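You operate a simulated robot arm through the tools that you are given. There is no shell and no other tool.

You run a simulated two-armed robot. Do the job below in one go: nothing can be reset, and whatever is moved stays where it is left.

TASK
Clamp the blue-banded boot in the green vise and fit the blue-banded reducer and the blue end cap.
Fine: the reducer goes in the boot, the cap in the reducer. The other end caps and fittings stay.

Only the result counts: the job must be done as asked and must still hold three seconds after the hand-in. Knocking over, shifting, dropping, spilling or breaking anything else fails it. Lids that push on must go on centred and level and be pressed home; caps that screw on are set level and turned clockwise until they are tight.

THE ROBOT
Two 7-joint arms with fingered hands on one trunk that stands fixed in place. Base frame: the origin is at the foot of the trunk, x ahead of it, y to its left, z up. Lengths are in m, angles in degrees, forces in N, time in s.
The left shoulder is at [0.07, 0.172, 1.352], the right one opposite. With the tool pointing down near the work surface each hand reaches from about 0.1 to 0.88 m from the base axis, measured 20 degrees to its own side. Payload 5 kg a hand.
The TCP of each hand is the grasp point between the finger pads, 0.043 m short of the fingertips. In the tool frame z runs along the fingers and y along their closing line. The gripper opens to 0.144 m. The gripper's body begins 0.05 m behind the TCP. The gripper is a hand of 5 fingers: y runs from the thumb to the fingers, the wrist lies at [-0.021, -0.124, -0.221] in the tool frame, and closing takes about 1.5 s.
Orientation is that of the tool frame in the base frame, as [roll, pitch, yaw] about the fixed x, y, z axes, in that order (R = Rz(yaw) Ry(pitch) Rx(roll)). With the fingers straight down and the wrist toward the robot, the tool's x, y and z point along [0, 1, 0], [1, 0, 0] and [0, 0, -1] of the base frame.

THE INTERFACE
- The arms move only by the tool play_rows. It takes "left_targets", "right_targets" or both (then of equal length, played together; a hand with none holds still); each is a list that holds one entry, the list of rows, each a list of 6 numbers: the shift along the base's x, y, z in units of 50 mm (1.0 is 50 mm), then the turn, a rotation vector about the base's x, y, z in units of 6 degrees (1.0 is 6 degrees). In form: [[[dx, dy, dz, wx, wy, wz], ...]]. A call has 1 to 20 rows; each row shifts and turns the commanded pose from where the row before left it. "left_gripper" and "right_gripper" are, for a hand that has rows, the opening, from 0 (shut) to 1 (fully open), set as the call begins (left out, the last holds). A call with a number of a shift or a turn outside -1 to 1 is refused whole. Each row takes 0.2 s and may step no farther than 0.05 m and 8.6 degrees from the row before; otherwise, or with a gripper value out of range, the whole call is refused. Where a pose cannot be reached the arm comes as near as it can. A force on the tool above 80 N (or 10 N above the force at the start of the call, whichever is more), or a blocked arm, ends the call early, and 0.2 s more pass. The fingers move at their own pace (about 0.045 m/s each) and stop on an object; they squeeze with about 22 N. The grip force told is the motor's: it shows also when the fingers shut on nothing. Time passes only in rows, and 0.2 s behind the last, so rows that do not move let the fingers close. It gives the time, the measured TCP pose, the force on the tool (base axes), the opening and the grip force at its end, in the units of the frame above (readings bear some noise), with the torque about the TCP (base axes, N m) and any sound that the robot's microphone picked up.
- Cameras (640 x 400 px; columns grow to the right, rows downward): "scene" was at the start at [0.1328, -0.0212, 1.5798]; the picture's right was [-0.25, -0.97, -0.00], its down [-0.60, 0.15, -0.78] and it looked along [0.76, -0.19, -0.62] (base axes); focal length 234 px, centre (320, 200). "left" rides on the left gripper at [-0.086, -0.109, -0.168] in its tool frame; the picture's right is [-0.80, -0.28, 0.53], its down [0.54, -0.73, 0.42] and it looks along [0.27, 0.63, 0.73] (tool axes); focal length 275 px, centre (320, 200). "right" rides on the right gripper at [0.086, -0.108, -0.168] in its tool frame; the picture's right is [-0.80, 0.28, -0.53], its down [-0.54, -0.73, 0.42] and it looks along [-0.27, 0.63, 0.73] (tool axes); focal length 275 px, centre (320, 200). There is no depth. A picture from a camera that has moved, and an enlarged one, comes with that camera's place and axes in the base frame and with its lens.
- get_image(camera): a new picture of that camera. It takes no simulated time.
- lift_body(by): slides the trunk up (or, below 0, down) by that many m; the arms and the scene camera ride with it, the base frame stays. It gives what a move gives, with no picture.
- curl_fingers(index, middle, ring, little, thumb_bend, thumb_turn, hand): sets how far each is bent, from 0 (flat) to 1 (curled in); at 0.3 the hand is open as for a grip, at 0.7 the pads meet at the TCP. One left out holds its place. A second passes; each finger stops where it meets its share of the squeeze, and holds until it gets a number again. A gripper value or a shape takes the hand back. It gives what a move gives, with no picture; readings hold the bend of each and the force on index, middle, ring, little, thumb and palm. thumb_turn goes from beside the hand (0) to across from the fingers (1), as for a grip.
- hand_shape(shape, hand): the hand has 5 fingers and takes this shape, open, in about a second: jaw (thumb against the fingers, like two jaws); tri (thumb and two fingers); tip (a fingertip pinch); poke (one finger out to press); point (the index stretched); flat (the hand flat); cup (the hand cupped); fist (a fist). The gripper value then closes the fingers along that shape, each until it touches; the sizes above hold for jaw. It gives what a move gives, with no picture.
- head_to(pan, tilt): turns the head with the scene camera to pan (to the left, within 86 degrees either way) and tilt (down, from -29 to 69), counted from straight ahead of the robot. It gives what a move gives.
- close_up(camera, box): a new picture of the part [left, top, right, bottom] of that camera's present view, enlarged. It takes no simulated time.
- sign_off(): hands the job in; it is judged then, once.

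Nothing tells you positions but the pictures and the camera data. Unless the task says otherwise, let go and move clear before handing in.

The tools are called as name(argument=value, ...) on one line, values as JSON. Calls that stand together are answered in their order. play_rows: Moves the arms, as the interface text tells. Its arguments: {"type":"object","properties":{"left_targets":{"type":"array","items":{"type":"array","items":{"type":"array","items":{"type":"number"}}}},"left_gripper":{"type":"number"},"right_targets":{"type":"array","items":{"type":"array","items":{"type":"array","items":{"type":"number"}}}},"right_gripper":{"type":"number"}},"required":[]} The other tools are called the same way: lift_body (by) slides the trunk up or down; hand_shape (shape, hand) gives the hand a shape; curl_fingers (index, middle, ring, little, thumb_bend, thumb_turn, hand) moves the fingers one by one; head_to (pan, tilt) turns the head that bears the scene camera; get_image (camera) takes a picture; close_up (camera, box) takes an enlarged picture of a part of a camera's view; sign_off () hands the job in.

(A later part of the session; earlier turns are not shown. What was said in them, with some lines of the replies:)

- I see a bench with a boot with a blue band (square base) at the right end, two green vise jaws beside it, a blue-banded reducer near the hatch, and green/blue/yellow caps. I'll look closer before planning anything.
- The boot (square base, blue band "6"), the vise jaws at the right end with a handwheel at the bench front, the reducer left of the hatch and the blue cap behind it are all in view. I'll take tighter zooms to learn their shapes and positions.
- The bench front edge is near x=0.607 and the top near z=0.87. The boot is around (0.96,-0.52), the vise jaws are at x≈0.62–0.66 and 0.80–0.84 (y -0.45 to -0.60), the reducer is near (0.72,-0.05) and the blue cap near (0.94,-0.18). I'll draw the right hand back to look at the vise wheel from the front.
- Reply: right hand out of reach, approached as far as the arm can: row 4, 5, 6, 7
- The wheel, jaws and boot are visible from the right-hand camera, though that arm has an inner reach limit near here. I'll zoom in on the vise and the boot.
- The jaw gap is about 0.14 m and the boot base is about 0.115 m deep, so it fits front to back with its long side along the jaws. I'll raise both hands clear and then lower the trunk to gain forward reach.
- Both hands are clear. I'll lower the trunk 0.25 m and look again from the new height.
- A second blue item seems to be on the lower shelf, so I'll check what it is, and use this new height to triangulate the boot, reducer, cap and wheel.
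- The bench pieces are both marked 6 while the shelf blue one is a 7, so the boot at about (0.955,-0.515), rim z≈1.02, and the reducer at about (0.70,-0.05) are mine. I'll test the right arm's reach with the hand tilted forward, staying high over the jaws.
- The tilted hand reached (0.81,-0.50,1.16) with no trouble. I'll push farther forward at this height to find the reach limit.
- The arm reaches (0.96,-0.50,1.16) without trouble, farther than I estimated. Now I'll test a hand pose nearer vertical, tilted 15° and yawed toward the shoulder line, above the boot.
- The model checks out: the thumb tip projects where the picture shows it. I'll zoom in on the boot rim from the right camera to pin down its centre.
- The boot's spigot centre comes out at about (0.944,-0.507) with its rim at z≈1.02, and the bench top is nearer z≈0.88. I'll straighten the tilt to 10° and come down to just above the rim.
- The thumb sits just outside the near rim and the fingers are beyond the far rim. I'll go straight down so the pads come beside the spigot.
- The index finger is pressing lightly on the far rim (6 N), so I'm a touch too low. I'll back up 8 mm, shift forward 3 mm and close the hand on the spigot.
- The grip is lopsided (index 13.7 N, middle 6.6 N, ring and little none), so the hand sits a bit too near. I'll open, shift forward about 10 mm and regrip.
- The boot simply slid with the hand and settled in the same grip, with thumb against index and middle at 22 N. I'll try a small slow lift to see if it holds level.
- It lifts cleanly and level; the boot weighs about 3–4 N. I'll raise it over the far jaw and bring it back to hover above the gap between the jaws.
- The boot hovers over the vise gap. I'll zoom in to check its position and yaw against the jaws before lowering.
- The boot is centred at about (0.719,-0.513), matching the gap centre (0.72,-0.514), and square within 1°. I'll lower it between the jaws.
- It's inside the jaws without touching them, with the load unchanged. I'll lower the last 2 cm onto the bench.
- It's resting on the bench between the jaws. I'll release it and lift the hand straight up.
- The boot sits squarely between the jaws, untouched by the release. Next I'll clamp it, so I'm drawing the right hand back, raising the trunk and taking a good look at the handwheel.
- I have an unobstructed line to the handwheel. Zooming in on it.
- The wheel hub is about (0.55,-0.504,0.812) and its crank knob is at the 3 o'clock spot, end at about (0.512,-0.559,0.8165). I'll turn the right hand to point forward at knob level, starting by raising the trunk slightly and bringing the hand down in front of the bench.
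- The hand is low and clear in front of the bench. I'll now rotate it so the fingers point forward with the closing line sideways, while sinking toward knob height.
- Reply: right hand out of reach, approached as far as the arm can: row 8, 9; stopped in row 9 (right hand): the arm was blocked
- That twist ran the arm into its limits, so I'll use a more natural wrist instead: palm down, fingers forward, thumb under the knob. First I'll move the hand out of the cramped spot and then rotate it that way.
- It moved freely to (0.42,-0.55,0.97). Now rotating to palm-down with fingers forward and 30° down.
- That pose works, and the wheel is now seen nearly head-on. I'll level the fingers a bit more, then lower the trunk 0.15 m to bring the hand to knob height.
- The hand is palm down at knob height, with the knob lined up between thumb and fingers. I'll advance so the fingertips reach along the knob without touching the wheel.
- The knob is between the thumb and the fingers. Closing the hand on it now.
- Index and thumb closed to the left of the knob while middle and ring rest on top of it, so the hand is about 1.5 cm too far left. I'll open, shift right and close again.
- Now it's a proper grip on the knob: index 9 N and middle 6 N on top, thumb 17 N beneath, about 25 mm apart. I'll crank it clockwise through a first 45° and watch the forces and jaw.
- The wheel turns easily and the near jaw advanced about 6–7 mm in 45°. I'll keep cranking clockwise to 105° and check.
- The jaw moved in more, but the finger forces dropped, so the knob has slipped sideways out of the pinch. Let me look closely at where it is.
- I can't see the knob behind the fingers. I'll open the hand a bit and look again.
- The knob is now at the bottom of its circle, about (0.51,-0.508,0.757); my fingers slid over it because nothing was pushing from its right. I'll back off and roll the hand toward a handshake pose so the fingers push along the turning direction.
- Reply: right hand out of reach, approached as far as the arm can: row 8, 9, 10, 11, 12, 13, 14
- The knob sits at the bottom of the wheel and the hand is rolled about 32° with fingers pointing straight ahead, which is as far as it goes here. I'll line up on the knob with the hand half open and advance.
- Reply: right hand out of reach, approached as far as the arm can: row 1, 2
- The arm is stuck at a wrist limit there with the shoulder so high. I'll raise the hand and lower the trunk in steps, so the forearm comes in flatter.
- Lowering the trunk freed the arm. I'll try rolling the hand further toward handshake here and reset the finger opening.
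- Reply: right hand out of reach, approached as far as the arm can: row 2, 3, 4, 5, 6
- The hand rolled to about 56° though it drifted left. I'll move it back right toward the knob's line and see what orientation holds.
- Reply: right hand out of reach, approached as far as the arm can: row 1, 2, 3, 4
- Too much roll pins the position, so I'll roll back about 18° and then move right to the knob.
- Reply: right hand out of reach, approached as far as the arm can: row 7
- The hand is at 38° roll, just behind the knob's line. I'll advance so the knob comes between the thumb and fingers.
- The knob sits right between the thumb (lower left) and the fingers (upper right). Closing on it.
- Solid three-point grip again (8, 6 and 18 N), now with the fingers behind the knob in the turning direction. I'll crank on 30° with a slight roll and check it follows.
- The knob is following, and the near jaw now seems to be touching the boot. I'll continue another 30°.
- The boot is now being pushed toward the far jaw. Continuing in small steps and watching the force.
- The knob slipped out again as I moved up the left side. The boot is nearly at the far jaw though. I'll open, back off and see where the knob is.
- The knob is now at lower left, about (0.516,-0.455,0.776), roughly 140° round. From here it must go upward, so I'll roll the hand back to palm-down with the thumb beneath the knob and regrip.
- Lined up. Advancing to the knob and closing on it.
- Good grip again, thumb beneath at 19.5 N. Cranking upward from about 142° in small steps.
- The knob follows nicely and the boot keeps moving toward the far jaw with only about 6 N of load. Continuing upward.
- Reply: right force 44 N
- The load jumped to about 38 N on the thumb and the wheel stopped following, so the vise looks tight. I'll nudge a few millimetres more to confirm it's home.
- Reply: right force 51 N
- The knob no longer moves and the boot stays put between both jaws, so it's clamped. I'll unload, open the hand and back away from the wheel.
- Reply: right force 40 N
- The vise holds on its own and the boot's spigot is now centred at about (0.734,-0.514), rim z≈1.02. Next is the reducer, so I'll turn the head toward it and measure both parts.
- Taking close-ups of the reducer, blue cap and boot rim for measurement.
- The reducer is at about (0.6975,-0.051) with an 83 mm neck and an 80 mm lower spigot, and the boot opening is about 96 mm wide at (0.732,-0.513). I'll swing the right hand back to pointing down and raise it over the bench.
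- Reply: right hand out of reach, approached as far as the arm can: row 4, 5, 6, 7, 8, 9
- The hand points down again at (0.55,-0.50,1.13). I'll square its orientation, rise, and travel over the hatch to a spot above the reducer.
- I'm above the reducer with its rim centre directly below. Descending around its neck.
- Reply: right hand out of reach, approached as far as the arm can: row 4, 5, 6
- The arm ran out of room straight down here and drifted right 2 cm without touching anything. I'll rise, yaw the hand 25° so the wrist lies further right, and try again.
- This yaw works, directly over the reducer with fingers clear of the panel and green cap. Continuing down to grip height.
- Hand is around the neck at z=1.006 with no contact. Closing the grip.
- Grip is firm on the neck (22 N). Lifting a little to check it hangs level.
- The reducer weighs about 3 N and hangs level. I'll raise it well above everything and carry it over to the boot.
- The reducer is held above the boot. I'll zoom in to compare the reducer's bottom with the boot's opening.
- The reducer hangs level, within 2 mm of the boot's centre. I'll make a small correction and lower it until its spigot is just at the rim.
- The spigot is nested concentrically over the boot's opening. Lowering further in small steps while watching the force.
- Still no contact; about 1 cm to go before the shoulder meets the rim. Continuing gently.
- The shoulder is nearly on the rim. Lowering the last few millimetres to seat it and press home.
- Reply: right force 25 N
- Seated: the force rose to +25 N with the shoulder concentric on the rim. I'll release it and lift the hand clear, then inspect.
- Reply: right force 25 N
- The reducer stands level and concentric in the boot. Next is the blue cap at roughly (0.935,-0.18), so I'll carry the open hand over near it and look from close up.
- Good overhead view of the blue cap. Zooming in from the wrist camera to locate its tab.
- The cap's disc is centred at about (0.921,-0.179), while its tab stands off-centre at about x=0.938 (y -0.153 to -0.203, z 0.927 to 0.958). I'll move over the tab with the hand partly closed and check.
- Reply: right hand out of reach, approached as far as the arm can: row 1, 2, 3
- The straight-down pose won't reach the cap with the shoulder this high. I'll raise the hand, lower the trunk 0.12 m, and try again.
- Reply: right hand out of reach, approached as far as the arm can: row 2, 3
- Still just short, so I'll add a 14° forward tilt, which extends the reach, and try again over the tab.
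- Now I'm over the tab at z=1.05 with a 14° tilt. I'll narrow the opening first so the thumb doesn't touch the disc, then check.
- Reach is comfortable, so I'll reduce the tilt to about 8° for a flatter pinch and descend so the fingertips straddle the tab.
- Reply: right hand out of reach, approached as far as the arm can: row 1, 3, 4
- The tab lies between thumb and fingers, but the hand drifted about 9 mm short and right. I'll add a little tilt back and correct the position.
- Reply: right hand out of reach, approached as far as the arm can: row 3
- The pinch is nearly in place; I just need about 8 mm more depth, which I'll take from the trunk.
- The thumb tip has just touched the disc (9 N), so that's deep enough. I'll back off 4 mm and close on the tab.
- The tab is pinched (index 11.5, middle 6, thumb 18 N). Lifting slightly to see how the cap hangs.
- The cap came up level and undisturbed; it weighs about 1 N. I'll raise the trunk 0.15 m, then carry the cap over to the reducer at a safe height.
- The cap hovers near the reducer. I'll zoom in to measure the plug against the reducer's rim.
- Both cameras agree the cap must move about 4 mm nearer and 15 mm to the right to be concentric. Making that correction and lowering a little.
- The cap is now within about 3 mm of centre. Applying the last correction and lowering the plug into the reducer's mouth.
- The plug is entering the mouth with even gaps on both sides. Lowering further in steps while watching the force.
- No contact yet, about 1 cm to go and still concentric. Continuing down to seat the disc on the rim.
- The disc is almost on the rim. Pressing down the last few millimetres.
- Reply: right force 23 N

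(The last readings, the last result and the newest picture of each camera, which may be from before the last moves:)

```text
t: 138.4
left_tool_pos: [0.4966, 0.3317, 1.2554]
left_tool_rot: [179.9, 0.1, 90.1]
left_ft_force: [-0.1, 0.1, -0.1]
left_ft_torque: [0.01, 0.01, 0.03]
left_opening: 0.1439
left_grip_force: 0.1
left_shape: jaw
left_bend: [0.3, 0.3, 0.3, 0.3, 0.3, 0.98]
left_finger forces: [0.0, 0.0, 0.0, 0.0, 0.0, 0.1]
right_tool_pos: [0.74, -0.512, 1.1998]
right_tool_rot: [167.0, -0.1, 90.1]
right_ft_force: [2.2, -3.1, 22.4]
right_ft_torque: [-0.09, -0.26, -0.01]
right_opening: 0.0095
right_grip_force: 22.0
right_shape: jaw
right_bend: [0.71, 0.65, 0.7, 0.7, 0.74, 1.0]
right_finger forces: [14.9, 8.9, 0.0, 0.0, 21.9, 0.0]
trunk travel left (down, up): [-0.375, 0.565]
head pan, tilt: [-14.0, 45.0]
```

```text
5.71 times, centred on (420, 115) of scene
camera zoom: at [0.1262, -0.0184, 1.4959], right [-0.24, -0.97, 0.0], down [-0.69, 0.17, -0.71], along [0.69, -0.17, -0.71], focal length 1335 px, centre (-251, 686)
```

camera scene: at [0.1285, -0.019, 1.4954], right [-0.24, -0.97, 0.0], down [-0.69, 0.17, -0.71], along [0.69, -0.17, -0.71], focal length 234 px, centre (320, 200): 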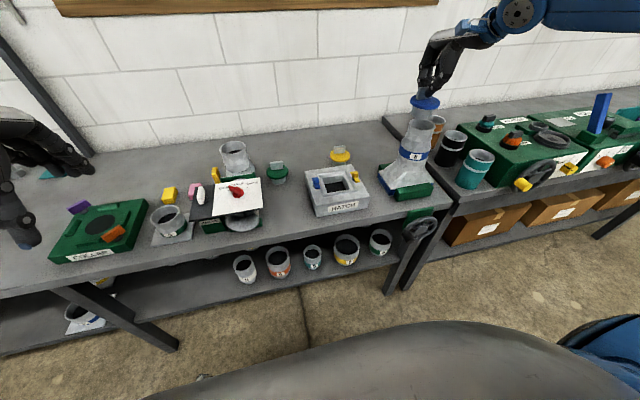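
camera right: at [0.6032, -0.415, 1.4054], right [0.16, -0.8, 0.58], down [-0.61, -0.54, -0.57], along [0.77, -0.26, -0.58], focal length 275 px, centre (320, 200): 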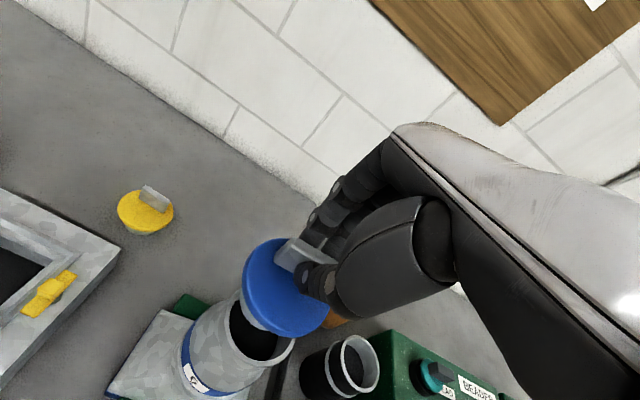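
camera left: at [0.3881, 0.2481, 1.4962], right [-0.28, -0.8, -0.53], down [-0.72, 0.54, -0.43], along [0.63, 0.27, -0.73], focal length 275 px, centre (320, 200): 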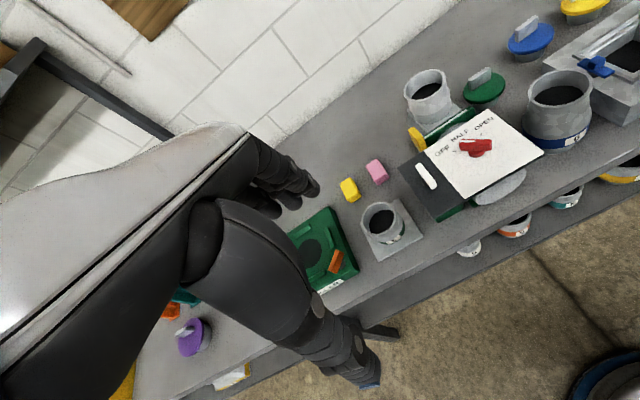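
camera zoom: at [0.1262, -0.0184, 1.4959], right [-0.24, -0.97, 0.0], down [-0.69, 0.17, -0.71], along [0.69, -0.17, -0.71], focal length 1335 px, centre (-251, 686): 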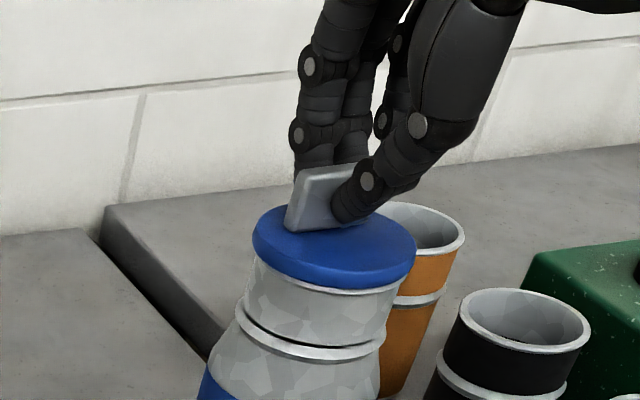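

Seated with 22 N of downward contact and the disc flush on the rim. I'll open only slightly to free the tab, rise, and then open fully so the thumb can't press on the disc.

play_rows(right_targets=[[[0, 0, 0.02, 0, 0, 0], [0, 0, 0, 0, 0, 0]]])

play_rows(right_targets=[[[0, 0, 0, 0, 0, 0], [0, 0, 0, 0, 0, 0], [0, 0, 0, 0, 0, 0], [0, 0, 0, 0, 0, 0]]], right_gripper=0.25)

close_up(camera="scene", box=[390, 80, 450, 150])

close_up(camera="right", box=[160, 220, 360, 400])

```text
t: 139.0
left_tool_pos: [0.4977, 0.3324, 1.2544]
left_tool_rot: [179.8, 0.1, 90.1]
left_ft_force: [-0.3, 0.6, 0.9]
left_ft_torque: [0.02, 0.02, -0.03]
left_opening: 0.1435
left_grip_force: 0.0
left_shape: jaw
left_bend: [0.3, 0.3, 0.3, 0.3, 0.3, 0.98]
left_finger forces: [0.1, 0.0, 0.0, 0.0, 0.1, 0.0]
right_tool_pos: [0.7396, -0.5127, 1.1983]
right_tool_rot: [167.1, -0.1, 90.1]
right_ft_force: [2.6, -2.4, 23.7]
right_ft_torque: [-0.09, -0.29, -0.02]
right_opening: 0.0096
right_grip_force: 21.7
right_shape: jaw
right_bend: [0.71, 0.65, 0.7, 0.7, 0.74, 1.0]
right_finger forces: [15.2, 9.3, 0.0, 0.0, 22.0, 0.0]
trunk travel left (down, up): [-0.375, 0.565]
head pan, tilt: [-14.0, 45.0]
```

```text
t: 140.0
left_tool_pos: [0.4986, 0.3315, 1.2533]
left_tool_rot: [180.0, -0.1, 90.1]
left_ft_force: [-0.3, 0.1, -1.4]
left_ft_torque: [-0.01, 0.01, -0.01]
left_opening: 0.1439
left_grip_force: 0.0
left_shape: jaw
left_bend: [0.3, 0.3, 0.3, 0.3, 0.3, 0.98]
left_finger forces: [0.0, 0.0, 0.0, 0.0, 0.0, 0.1]
right_tool_pos: [0.7395, -0.5135, 1.1959]
right_tool_rot: [167.3, -0.2, 90.0]
right_ft_force: [1.1, -0.3, 4.1]
right_ft_torque: [0.02, 0.04, -0.02]
right_opening: 0.036
right_grip_force: 0.0
right_shape: jaw
right_bend: [0.74, 0.56, 0.54, 0.51, 0.76, 1.0]
right_finger forces: [0.0, 0.0, 0.1, 0.0, 4.2, 0.0]
trunk travel left (down, up): [-0.375, 0.565]
head pan, tilt: [-14.0, 45.0]
```

```text
5.71 times, centred on (420, 115) of scene
camera zoom: at [0.128, -0.0193, 1.4954], right [-0.24, -0.97, 0.0], down [-0.69, 0.17, -0.71], along [0.69, -0.17, -0.71], focal length 1335 px, centre (-251, 686)
```

zoom: 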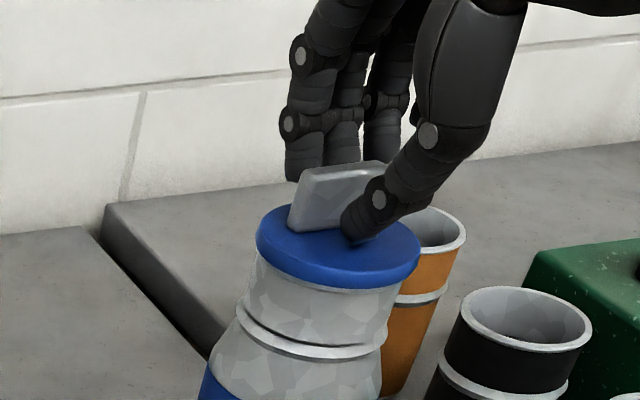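

```text
2.22 times, centred on (260, 310) of right
camera zoom: at [0.5983, -0.4277, 1.3352], right [0.16, -0.8, 0.58], down [-0.61, -0.54, -0.57], along [0.77, -0.26, -0.58], focal length 612 px, centre (453, -44)
```

zoom: 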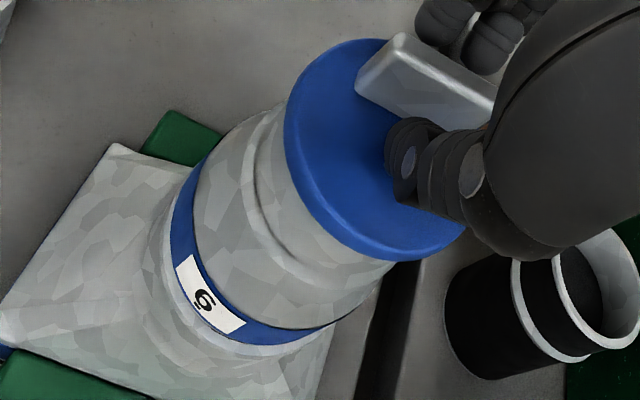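

The tab is free and the cap stays put. Rising clear.

play_rows(right_targets=[[[0, 0, 0.2, 0, 0, 0], [0, 0, 0.4, 0, 0, 0], [0, 0, 0.6, 0, 0, 0], [0, 0, 0.6, 0, 0, 0], [0, 0, 0, 0, 0, 0]]])

close_up(camera="scene", box=[380, 80, 450, 190])

close_up(camera="scene", box=[395, 90, 435, 140])

get_image(camera="right")

```text
t: 141.2
left_tool_pos: [0.4987, 0.331, 1.2535]
left_tool_rot: [-180.0, -0.1, 90.0]
left_ft_force: [-0.7, -0.3, 0.2]
left_ft_torque: [-0.02, 0.01, 0.0]
left_opening: 0.1437
left_grip_force: 0.0
left_shape: jaw
left_bend: [0.3, 0.3, 0.3, 0.3, 0.3, 0.98]
left_finger forces: [0.1, 0.1, 0.1, 0.0, 0.0, 0.0]
right_tool_pos: [0.7401, -0.513, 1.2859]
right_tool_rot: [167.3, -0.2, 90.0]
right_ft_force: [0.3, -0.5, -0.5]
right_ft_torque: [0.0, 0.0, 0.01]
right_opening: 0.0358
right_grip_force: 0.0
right_shape: jaw
right_bend: [0.74, 0.56, 0.54, 0.51, 0.74, 1.0]
right_finger forces: [0.0, 0.0, 0.0, 0.0, 0.1, 0.1]
trunk travel left (down, up): [-0.375, 0.565]
head pan, tilt: [-14.0, 45.0]
```

```text
3.64 times, centred on (415, 135) of scene
camera zoom: at [0.1286, -0.0199, 1.4954], right [-0.24, -0.97, 0.0], down [-0.69, 0.17, -0.71], along [0.69, -0.17, -0.71], focal length 850 px, centre (-26, 436)
```

zoom: 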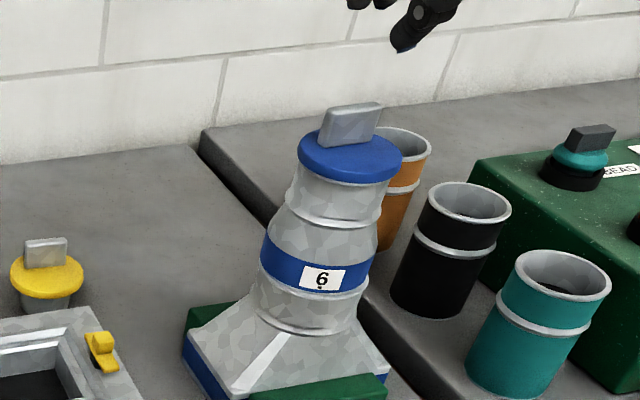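

```text
8.00 times, centred on (415, 115) of scene
camera zoom: at [0.1286, -0.0199, 1.4954], right [-0.24, -0.97, 0.0], down [-0.69, 0.17, -0.71], along [0.69, -0.17, -0.71], focal length 1869 px, centre (-440, 880)
```

zoom: 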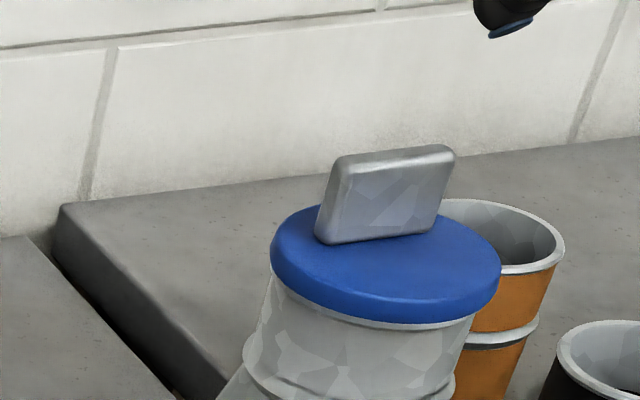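

```text
taken
camera right: at [0.5984, -0.428, 1.4249], right [0.16, -0.8, 0.58], down [-0.61, -0.54, -0.57], along [0.77, -0.26, -0.58], focal length 275 px, centre (320, 200)
```

right: 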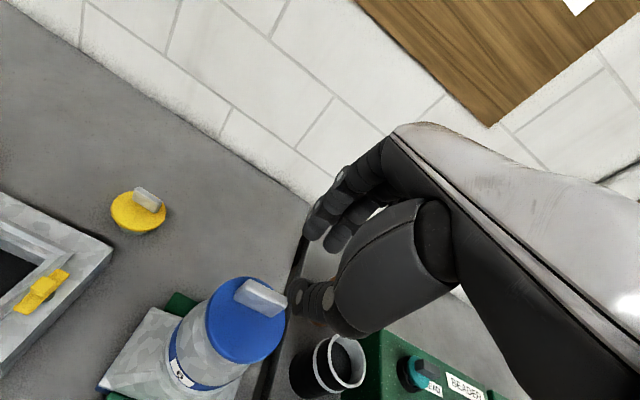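

The cap is sitting flush on the reducer. I'll bring the hand back out of the way and lower the trunk for a side-on check of the whole stack.

play_rows(right_targets=[[[-0.2, 0, 0.6, 0, 0, 0], [-0.6, 0, 0.3, 0, 0.5, 0], [-0.8, 0, 0, 0, 0.5, 0], [-0.8, 0, 0, 0, 0.5, 0], [-0.8, 0, 0, 0, 0.6, 0], [-0.8, 0, 0, 0, 0, 0], [-0.6, 0, 0, 0, 0, 0]]], right_gripper=1.0)

lift_body(by=-0.2)

head_to(pan=-35, tilt=20)

get_image(camera="scene")

get_image(camera="right")

```text
t: 143.0
left_tool_pos: [0.4954, 0.3336, 1.2554]
left_tool_rot: [179.9, 0.1, 90.1]
left_ft_force: [-1.8, 1.6, -0.1]
left_ft_torque: [-0.05, -0.11, 0.0]
left_opening: 0.1439
left_grip_force: 0.1
left_shape: jaw
left_bend: [0.3, 0.3, 0.3, 0.3, 0.3, 0.98]
left_finger forces: [0.0, 0.0, 0.0, 0.1, 0.1, 0.0]
right_tool_pos: [0.5106, -0.5115, 1.2924]
right_tool_rot: [-174.9, 0.0, 90.1]
right_ft_force: [-1.5, -0.1, 1.3]
right_ft_torque: [-0.1, -0.1, 0.01]
right_opening: 0.1441
right_grip_force: 0.1
right_shape: jaw
right_bend: [0.3, 0.3, 0.3, 0.3, 0.3, 0.98]
right_finger forces: [0.1, 0.0, 0.1, 0.1, 0.1, 0.0]
trunk travel left (down, up): [-0.375, 0.565]
head pan, tilt: [-14.0, 45.0]
stopped in row 7 (right hand): the arm was blocked; the commanded pose is now the measured one
```

```text
t: 145.1
left_tool_pos: [0.4995, 0.3311, 1.0528]
left_tool_rot: [-180.0, -0.1, 90.0]
left_ft_force: [-0.6, 0.0, 0.0]
left_ft_torque: [0.0, 0.02, 0.0]
left_opening: 0.1438
left_grip_force: 0.1
left_shape: jaw
left_bend: [0.3, 0.3, 0.3, 0.3, 0.3, 0.98]
left_finger forces: [0.0, 0.1, 0.0, 0.0, 0.0, 0.0]
right_tool_pos: [0.5128, -0.5133, 1.0914]
right_tool_rot: [-174.7, -0.1, 89.9]
right_ft_force: [0.3, -0.1, 0.1]
right_ft_torque: [-0.01, 0.01, 0.0]
right_opening: 0.144
right_grip_force: 0.1
right_shape: jaw
right_bend: [0.3, 0.3, 0.3, 0.3, 0.3, 0.98]
right_finger forces: [0.1, 0.0, 0.0, 0.0, 0.0, 0.0]
trunk travel left (down, up): [-0.175, 0.765]
head pan, tilt: [-14.0, 45.0]
```

```text
t: 146.0
left_tool_pos: [0.4987, 0.3301, 1.054]
left_tool_rot: [180.0, 0.0, 90.0]
left_ft_force: [0.3, 0.4, 0.9]
left_ft_torque: [0.0, -0.01, -0.02]
left_opening: 0.1438
left_grip_force: 0.1
left_shape: jaw
left_bend: [0.3, 0.3, 0.3, 0.3, 0.3, 0.98]
left_finger forces: [0.0, 0.0, 0.0, 0.0, 0.0, 0.0]
right_tool_pos: [0.5134, -0.5141, 1.0907]
right_tool_rot: [-174.8, -0.1, 90.0]
right_ft_force: [-0.9, 0.5, 0.0]
right_ft_torque: [-0.02, 0.01, 0.01]
right_opening: 0.144
right_grip_force: 0.0
right_shape: jaw
right_bend: [0.3, 0.3, 0.3, 0.3, 0.3, 0.98]
right_finger forces: [0.1, 0.0, 0.0, 0.0, 0.0, 0.0]
trunk travel left (down, up): [-0.175, 0.765]
head pan, tilt: [-35.0, 20.0]
```

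```text
taken
camera scene: at [0.1256, -0.0533, 1.334], right [-0.57, -0.82, 0.0], down [-0.28, 0.2, -0.94], along [0.77, -0.54, -0.34], focal length 234 px, centre (320, 200)
```

scene: 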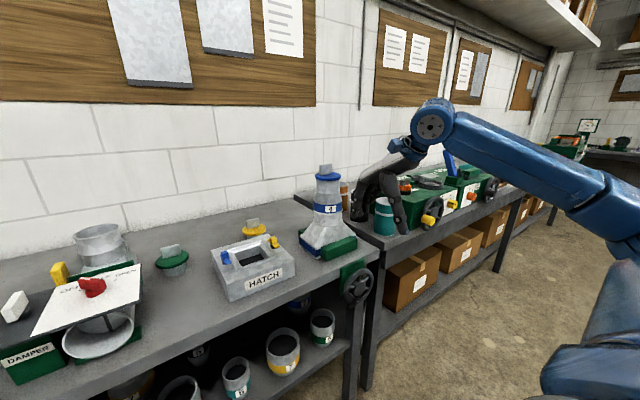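

```text
taken
camera right: at [0.4215, -0.4274, 1.2673], right [0.33, -0.8, 0.5], down [-0.76, -0.54, -0.36], along [0.56, -0.27, -0.79], focal length 275 px, centre (320, 200)
```

right: 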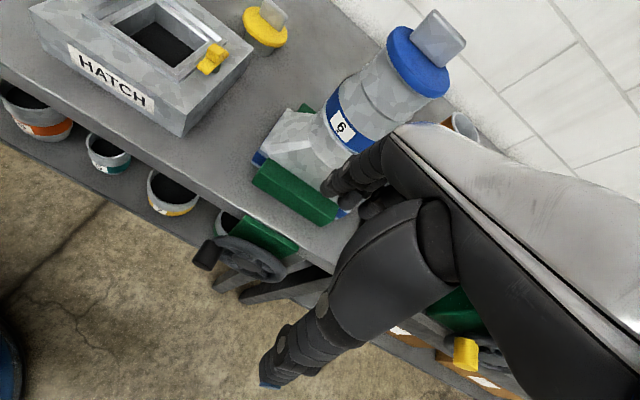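

The stack is visible from the side. Zooming in on it and on the vise.

close_up(camera="scene", box=[285, 155, 365, 270])

close_up(camera="scene", box=[305, 155, 355, 205])

close_up(camera="scene", box=[330, 240, 380, 310])

close_up(camera="right", box=[240, 0, 480, 230])

```text
3.48 times, centred on (325, 212) of scene
camera zoom: at [0.1256, -0.0533, 1.334], right [-0.57, -0.82, 0.0], down [-0.28, 0.2, -0.94], along [0.77, -0.54, -0.34], focal length 813 px, centre (303, 156)
```

zoom: 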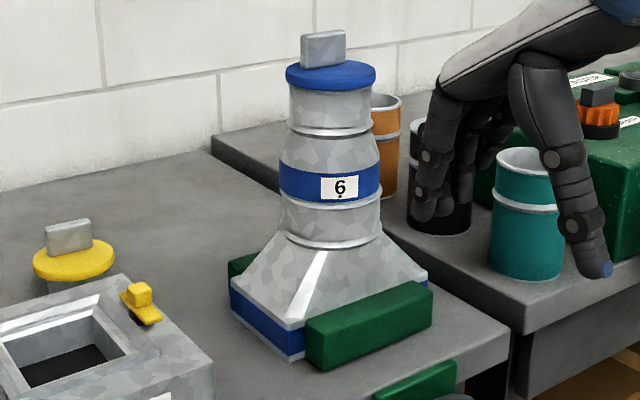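

```text
8.00 times, centred on (330, 180) of scene
camera zoom: at [0.1256, -0.0533, 1.334], right [-0.57, -0.82, 0.0], down [-0.28, 0.2, -0.94], along [0.77, -0.54, -0.34], focal length 1869 px, centre (240, 360)
```

zoom: 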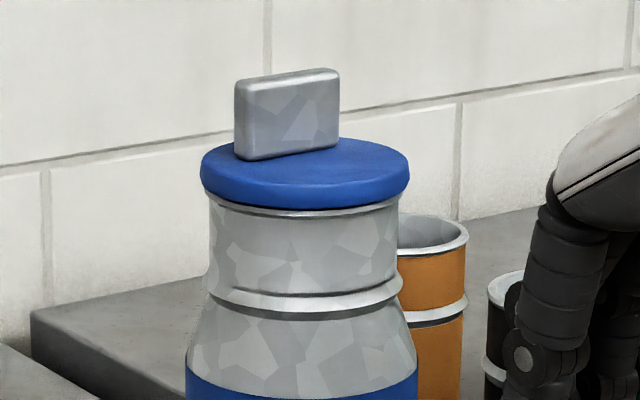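

```text
5.71 times, centred on (355, 275) of scene
camera zoom: at [0.1256, -0.0533, 1.334], right [-0.57, -0.82, 0.0], down [-0.28, 0.2, -0.94], along [0.77, -0.54, -0.34], focal length 1335 px, centre (120, -229)
```

zoom: 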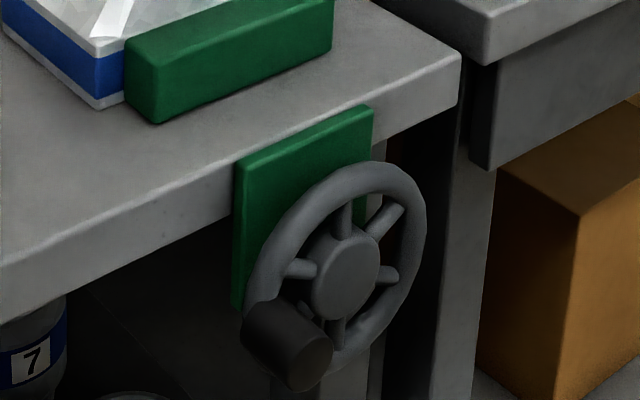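

```text
1.74 times, centred on (360, 115) of right
camera zoom: at [0.4215, -0.4274, 1.2673], right [0.33, -0.8, 0.5], down [-0.76, -0.54, -0.36], along [0.56, -0.27, -0.79], focal length 479 px, centre (250, 348)
```

zoom: 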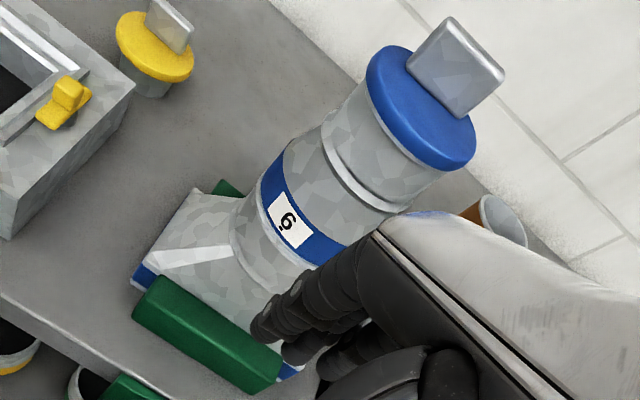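

The side view shows the boot gripped between both jaws, the reducer seated upright in it, and the blue cap centred, level and flush on top. Both hands are clear and nothing else has moved, so I'm handing in.

sign_off()

```text
The job is handed in.
```

The blue-banded boot is clamped in the green vise, the blue-banded reducer is seated in it, and the blue end cap is on the reducer. I handed the job in, but no verdict came back.

- **Boot:** it stands between the jaws with its long side along them. I cranked the wheel clockwise until it stopped turning, at about 40 N on the knob. It still looked tight in the last picture.
- **Reducer:** the size 6 reducer from the bench, matching the boot, has its lower end fully in the boot's opening and its shoulder on the rim. I pressed it down with about 25 N. The blue-banded fitting on the shelf is a 7, so I left it.
- **Cap:** it is pushed into the reducer with about 22 N. In the side view it sits centred and level, with no gap I could see under the disc. The plug is smooth, so I took it as a push-fit and did not twist it.

The crank knob slipped out of the fingers twice while I was tightening the vise, and I regripped it each time. None of the other caps and fittings looked moved in the pictures. Both hands are empty and clear of the bench.
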